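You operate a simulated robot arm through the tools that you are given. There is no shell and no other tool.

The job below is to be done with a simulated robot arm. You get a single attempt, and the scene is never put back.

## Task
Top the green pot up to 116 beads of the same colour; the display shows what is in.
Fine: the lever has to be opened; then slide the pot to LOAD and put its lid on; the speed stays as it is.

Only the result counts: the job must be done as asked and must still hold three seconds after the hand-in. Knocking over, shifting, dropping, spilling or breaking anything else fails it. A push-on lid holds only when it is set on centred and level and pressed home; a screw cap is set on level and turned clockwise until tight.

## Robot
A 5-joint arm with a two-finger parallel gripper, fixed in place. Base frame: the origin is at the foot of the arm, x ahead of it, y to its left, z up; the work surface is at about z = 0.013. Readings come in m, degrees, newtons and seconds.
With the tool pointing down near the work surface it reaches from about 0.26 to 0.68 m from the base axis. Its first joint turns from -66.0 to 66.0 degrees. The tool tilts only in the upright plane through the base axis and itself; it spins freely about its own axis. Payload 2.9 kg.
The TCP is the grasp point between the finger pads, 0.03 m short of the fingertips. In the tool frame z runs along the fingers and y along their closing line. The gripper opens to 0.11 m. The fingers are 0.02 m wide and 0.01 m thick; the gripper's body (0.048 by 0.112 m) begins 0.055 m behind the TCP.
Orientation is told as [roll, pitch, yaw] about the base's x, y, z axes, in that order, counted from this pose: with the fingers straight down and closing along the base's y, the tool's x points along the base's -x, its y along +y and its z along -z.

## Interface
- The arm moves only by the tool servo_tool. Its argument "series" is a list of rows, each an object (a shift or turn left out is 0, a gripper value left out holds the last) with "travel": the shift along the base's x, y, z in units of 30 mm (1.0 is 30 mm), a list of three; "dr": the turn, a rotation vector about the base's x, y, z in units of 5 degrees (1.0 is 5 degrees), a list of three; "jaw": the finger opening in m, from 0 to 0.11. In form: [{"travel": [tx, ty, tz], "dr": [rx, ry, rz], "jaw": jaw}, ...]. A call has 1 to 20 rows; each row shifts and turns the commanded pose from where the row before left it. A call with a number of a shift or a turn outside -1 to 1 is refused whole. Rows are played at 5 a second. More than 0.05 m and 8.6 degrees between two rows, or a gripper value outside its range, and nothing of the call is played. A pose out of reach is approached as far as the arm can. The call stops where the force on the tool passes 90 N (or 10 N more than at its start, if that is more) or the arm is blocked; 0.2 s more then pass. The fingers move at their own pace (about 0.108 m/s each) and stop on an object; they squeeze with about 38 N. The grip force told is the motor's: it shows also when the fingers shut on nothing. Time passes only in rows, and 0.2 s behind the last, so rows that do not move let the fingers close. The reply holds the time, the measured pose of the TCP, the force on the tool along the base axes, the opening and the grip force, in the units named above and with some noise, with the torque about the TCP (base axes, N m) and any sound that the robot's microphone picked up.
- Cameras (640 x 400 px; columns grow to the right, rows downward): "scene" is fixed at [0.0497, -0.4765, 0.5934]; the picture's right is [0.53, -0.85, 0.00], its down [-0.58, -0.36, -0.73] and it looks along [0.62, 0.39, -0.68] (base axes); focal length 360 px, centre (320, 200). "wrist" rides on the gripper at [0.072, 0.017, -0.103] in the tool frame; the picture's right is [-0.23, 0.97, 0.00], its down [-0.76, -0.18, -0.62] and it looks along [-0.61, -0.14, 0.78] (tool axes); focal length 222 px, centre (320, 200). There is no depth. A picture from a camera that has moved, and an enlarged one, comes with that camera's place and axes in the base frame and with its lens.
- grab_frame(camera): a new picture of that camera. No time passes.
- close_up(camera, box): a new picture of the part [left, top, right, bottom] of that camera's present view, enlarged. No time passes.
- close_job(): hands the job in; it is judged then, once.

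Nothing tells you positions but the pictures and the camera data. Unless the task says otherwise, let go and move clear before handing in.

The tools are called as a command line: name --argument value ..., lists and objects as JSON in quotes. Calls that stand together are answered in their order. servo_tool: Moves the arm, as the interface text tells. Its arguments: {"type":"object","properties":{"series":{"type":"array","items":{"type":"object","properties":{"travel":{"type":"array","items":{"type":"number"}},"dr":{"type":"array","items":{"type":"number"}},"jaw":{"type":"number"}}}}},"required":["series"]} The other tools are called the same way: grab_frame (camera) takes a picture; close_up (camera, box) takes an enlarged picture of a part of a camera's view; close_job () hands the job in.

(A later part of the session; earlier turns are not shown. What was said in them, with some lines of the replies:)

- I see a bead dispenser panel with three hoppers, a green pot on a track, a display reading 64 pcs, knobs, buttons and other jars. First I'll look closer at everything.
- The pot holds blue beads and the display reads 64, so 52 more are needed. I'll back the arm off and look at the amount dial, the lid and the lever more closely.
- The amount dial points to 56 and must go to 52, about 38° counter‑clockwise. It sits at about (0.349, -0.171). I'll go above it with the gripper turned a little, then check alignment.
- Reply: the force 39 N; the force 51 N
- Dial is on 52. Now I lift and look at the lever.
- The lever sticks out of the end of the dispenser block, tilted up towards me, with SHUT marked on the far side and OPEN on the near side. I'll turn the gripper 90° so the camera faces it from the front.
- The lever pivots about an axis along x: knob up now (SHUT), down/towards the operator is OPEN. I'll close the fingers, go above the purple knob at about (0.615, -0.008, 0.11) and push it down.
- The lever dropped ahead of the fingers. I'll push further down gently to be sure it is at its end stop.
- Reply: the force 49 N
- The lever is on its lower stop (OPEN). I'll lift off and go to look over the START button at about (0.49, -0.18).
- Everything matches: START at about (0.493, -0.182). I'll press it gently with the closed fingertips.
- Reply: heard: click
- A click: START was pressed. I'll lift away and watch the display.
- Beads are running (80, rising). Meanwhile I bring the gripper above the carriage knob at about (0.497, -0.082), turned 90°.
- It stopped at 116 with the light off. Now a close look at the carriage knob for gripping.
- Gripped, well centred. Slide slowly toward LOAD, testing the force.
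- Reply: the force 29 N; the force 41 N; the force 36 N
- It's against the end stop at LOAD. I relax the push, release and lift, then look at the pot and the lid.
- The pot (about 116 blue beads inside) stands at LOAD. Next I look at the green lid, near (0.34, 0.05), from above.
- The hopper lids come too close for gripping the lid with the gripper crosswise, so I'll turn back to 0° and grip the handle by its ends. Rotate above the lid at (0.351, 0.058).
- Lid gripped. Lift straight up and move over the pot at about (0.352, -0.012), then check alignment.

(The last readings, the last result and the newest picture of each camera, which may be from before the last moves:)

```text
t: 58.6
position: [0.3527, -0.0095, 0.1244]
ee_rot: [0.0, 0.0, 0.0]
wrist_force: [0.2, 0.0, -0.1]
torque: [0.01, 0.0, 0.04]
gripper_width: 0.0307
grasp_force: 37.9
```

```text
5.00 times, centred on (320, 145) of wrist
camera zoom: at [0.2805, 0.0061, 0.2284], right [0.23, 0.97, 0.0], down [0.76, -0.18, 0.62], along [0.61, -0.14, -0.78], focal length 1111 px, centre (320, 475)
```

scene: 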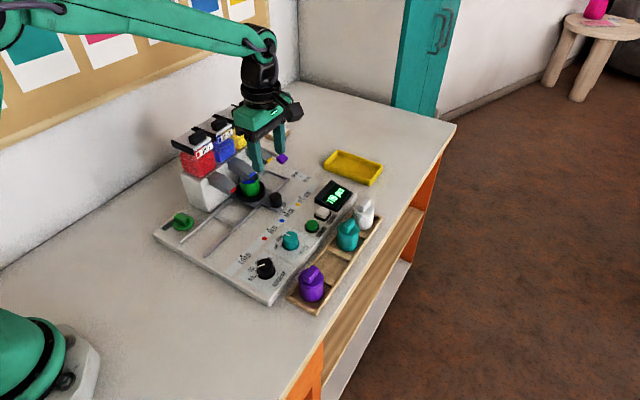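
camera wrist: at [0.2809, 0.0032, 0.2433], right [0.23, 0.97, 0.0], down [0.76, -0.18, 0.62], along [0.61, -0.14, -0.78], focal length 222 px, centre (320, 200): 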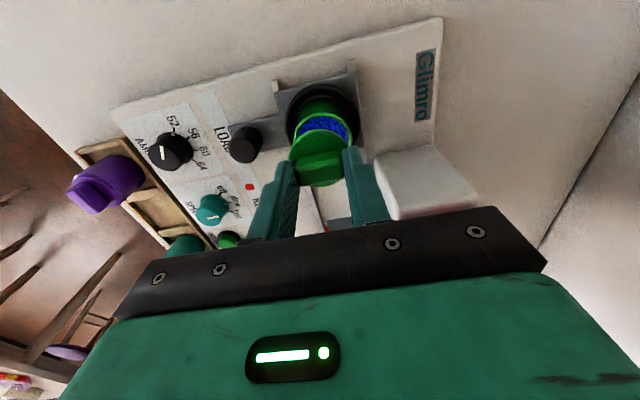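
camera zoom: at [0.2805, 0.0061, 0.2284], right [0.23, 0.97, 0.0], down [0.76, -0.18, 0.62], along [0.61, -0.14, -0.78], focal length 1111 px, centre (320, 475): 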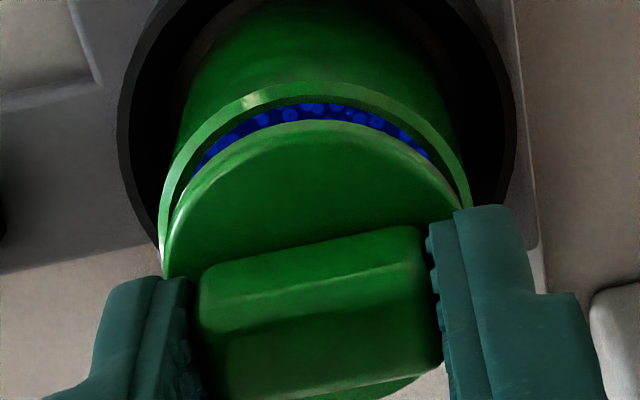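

servo_tool --series '[{"travel": [-0.01, -0.02, -0.06]}, {"travel": [0, 0, -0.06]}, {}]'

close_up --camera "scene" --box '[180, 190, 240, 240]'

close_up --camera "wrist" --box '[280, 105, 360, 185]'

```text
t: 59.4
position: [0.3521, -0.0098, 0.1216]
ee_rot: [0.0, 0.0, 0.0]
wrist_force: [-0.6, -0.8, -0.4]
torque: [0.0, -0.01, 0.0]
gripper_width: 0.0306
grasp_force: 37.7
```

```text
8.00 times, centred on (210, 215) of scene
camera zoom: at [0.0497, -0.4765, 0.5934], right [0.53, -0.85, 0.0], down [-0.58, -0.36, -0.73], along [0.62, 0.39, -0.68], focal length 2882 px, centre (1200, 80)
```

zoom: 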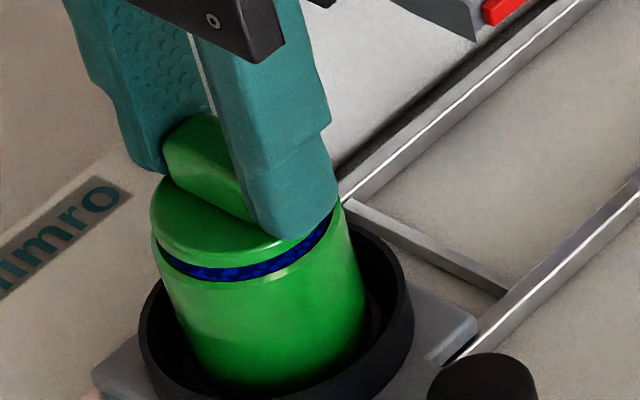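

```text
5.00 times, centred on (320, 145) of wrist
camera zoom: at [0.2804, 0.0054, 0.2252], right [0.23, 0.97, 0.0], down [0.76, -0.18, 0.62], along [0.61, -0.14, -0.78], focal length 1111 px, centre (320, 475)
```

zoom: 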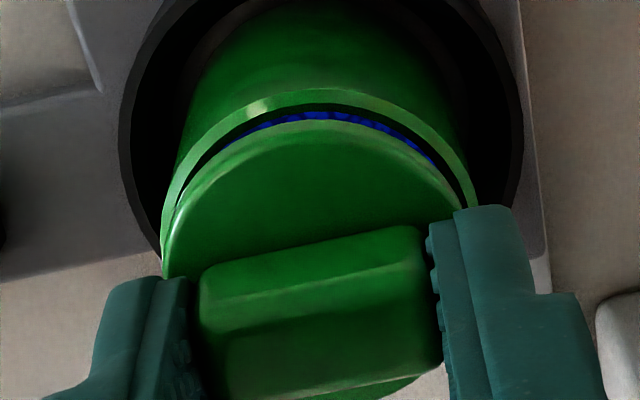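

servo_tool --series '[{"travel": [0, 0, -0.06]}, {"travel": [0, 0, -0.06]}, {}]'

close_up --camera "scene" --box '[180, 190, 240, 240]'

close_up --camera "wrist" --box '[280, 105, 360, 185]'

```text
t: 60.2
position: [0.3514, -0.0092, 0.118]
ee_rot: [0.0, 0.1, -0.1]
wrist_force: [0.3, 0.4, -0.5]
torque: [-0.02, -0.01, -0.01]
gripper_width: 0.0302
grasp_force: 37.9
```

```text
8.00 times, centred on (210, 215) of scene
camera zoom: at [0.0497, -0.4765, 0.5934], right [0.53, -0.85, 0.0], down [-0.58, -0.36, -0.73], along [0.62, 0.39, -0.68], focal length 2882 px, centre (1200, 80)
```

zoom: 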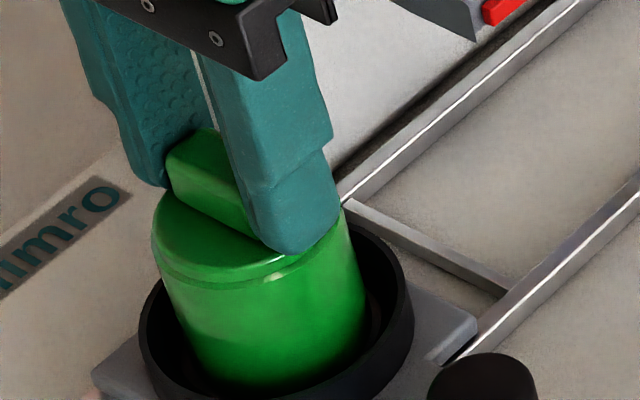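

```text
5.00 times, centred on (320, 145) of wrist
camera zoom: at [0.2799, 0.0057, 0.2204], right [0.23, 0.97, 0.0], down [0.76, -0.18, 0.62], along [0.61, -0.14, -0.78], focal length 1111 px, centre (320, 475)
```

zoom: 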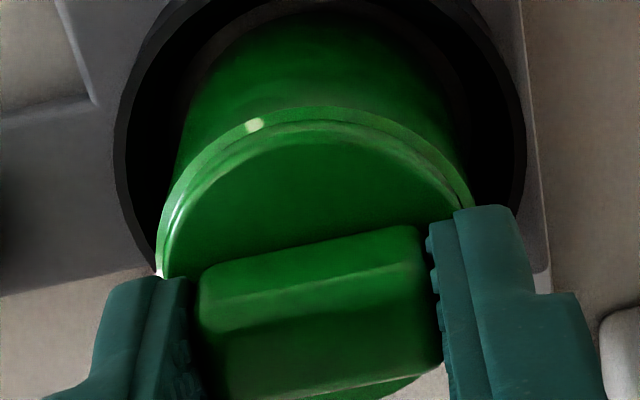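

servo_tool --series '[{"travel": [0, -0.015, -0.05]}, {"travel": [0, 0, -0.05]}, {}]'

close_up --camera "scene" --box '[180, 190, 240, 240]'

close_up --camera "wrist" --box '[280, 105, 360, 185]'

```text
t: 61.0
position: [0.3526, -0.0109, 0.1161]
ee_rot: [0.0, -0.2, -0.1]
wrist_force: [-2.4, 3.8, 33.7]
torque: [0.15, 0.29, 0.01]
gripper_width: 0.0305
grasp_force: 38.1
heard: snap
```

```text
8.00 times, centred on (210, 215) of scene
camera zoom: at [0.0495, -0.4765, 0.5935], right [0.53, -0.85, 0.0], down [-0.58, -0.36, -0.74], along [0.62, 0.39, -0.68], focal length 2882 px, centre (1200, 80)
```

zoom: 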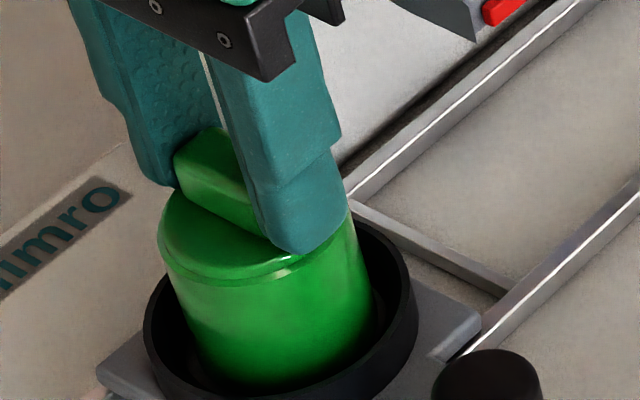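

```text
5.00 times, centred on (320, 145) of wrist
camera zoom: at [0.2812, 0.0053, 0.2188], right [0.23, 0.97, 0.0], down [0.76, -0.18, 0.63], along [0.61, -0.14, -0.78], focal length 1111 px, centre (320, 475)
```

zoom: 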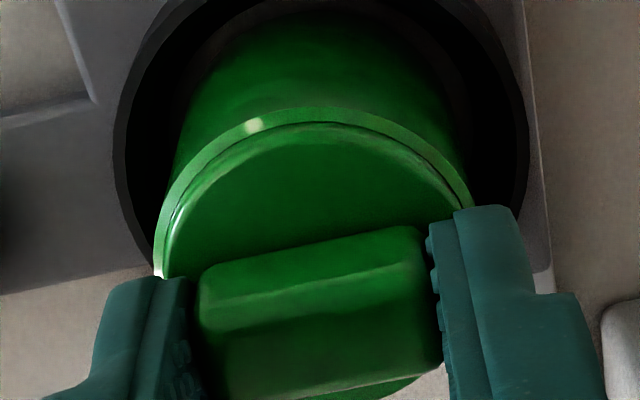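

A snap was heard at 34 N: the lid went on. One slight extra press, then relieve, release and rise.

servo_tool --series '[{"travel": [0, 0, -0.03]}, {}]'

servo_tool --series '[{"travel": [0, 0, 0.06]}, {"travel": [0, 0, 0.05]}, {}]'

```text
t: 61.6
position: [0.3537, -0.0108, 0.1151]
ee_rot: [0.0, -0.4, 0.0]
wrist_force: [-1.7, 2.9, 44.8]
torque: [0.14, 0.15, -0.01]
gripper_width: 0.0304
grasp_force: 38.3
```

```text
t: 62.4
position: [0.3512, -0.011, 0.1156]
ee_rot: [0.0, 0.1, 0.0]
wrist_force: [2.8, -0.7, 7.1]
torque: [-0.05, -0.33, 0.01]
gripper_width: 0.0306
grasp_force: 38.3
```

servo_tool --series '[{"jaw": 0.04}, {"jaw": 0.05}, {}, {"travel": [0, 0, 0.3]}, {"travel": [0, 0, 0.6]}, {"travel": [0, 0, 1]}, {"travel": [0, 0, 1]}, {"travel": [0, 0, 1]}, {}]'

grab_frame --camera "scene"

close_up --camera "scene" --box '[170, 170, 290, 270]'

close_up --camera "wrist" --box '[230, 50, 410, 180]'

```text
t: 64.4
position: [0.3512, -0.0121, 0.2334]
ee_rot: [-0.1, 0.0, 0.1]
wrist_force: [-0.1, -0.5, -0.5]
torque: [-0.01, 0.03, 0.0]
gripper_width: 0.0502
grasp_force: 0.0
```

```text
taken
```

scene: 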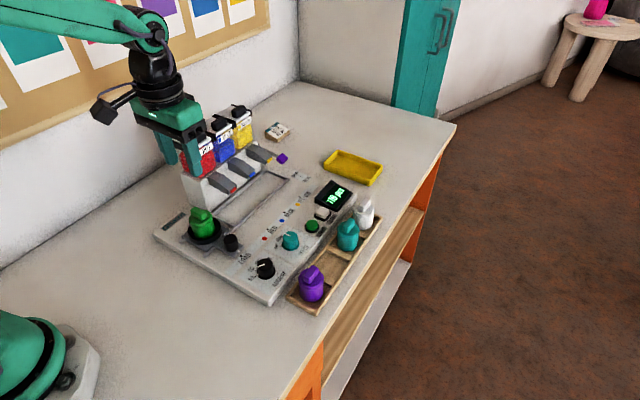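

```text
4.00 times, centred on (230, 220) of scene
camera zoom: at [0.0497, -0.4765, 0.5934], right [0.53, -0.85, 0.0], down [-0.58, -0.36, -0.73], along [0.62, 0.39, -0.68], focal length 1441 px, centre (680, 120)
```

zoom: 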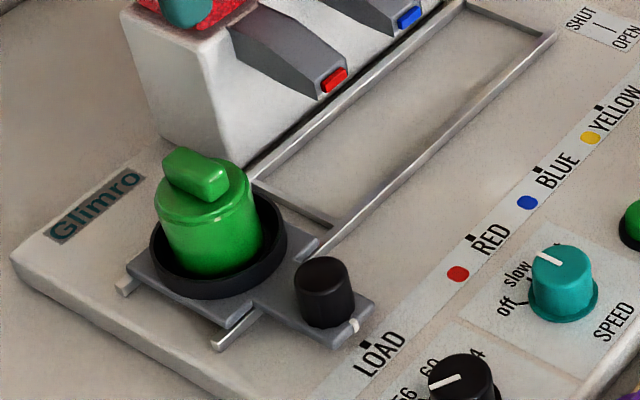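

```text
3.08 times, centred on (320, 115) of wrist
camera zoom: at [0.2788, 0.0041, 0.3371], right [0.23, 0.97, 0.0], down [0.76, -0.18, 0.62], along [0.61, -0.14, -0.78], focal length 684 px, centre (320, 462)
```

zoom: 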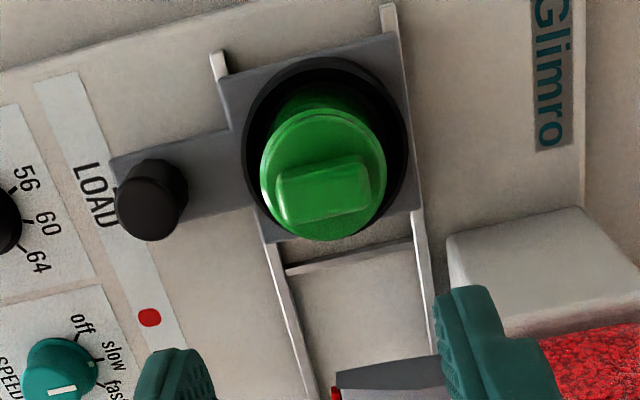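

close_up --camera "scene" --box '[230, 130, 370, 240]'

close_up --camera "scene" --box '[180, 195, 280, 285]'

```text
3.64 times, centred on (300, 185) of scene
camera zoom: at [0.0497, -0.4765, 0.5934], right [0.53, -0.85, 0.0], down [-0.58, -0.36, -0.73], along [0.62, 0.39, -0.68], focal length 1310 px, centre (393, 254)
```

zoom: 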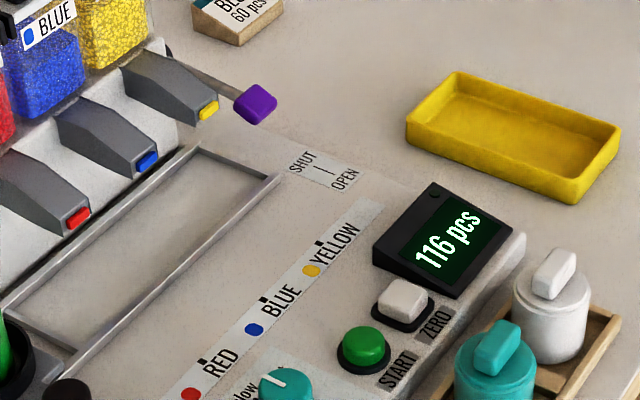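

```text
4.44 times, centred on (230, 240) of scene
camera zoom: at [0.0497, -0.4765, 0.5934], right [0.53, -0.85, 0.0], down [-0.58, -0.36, -0.73], along [0.62, 0.39, -0.68], focal length 1601 px, centre (720, 22)
```

zoom: 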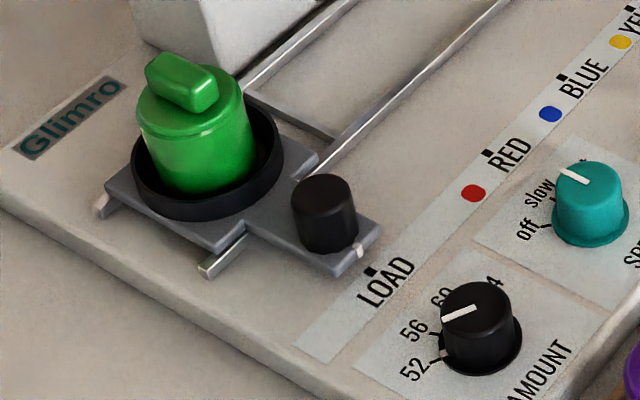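

The display reads 116, the lever is down at OPEN, and the speed knob hasn't been touched. The pot stands at LOAD with its lid on level, and the arm is clear, so I'm handing in.

close_job

```text
The job is handed in.
```

The job is handed in. The display read 116 pcs, all blue, before I moved the pot.

- **Beads:** the pot held 64, so I set the AMOUNT dial from 56 to 52 and pressed START once. The count stopped at 116 and the running light went out.
- **Lever:** pushed down against its stop, at OPEN.
- **Pot:** slid to the LOAD end stop, with its marker lined up with the LOAD tick.
- **Lid:** the green lid snapped on at about 34 N. I pressed once more to about 45 N, and it sat level when I let go.
- **Speed:** the knob was left as it was.

I saw no spilled beads and nothing else knocked or shifted. The arm was clear of everything when I handed in.
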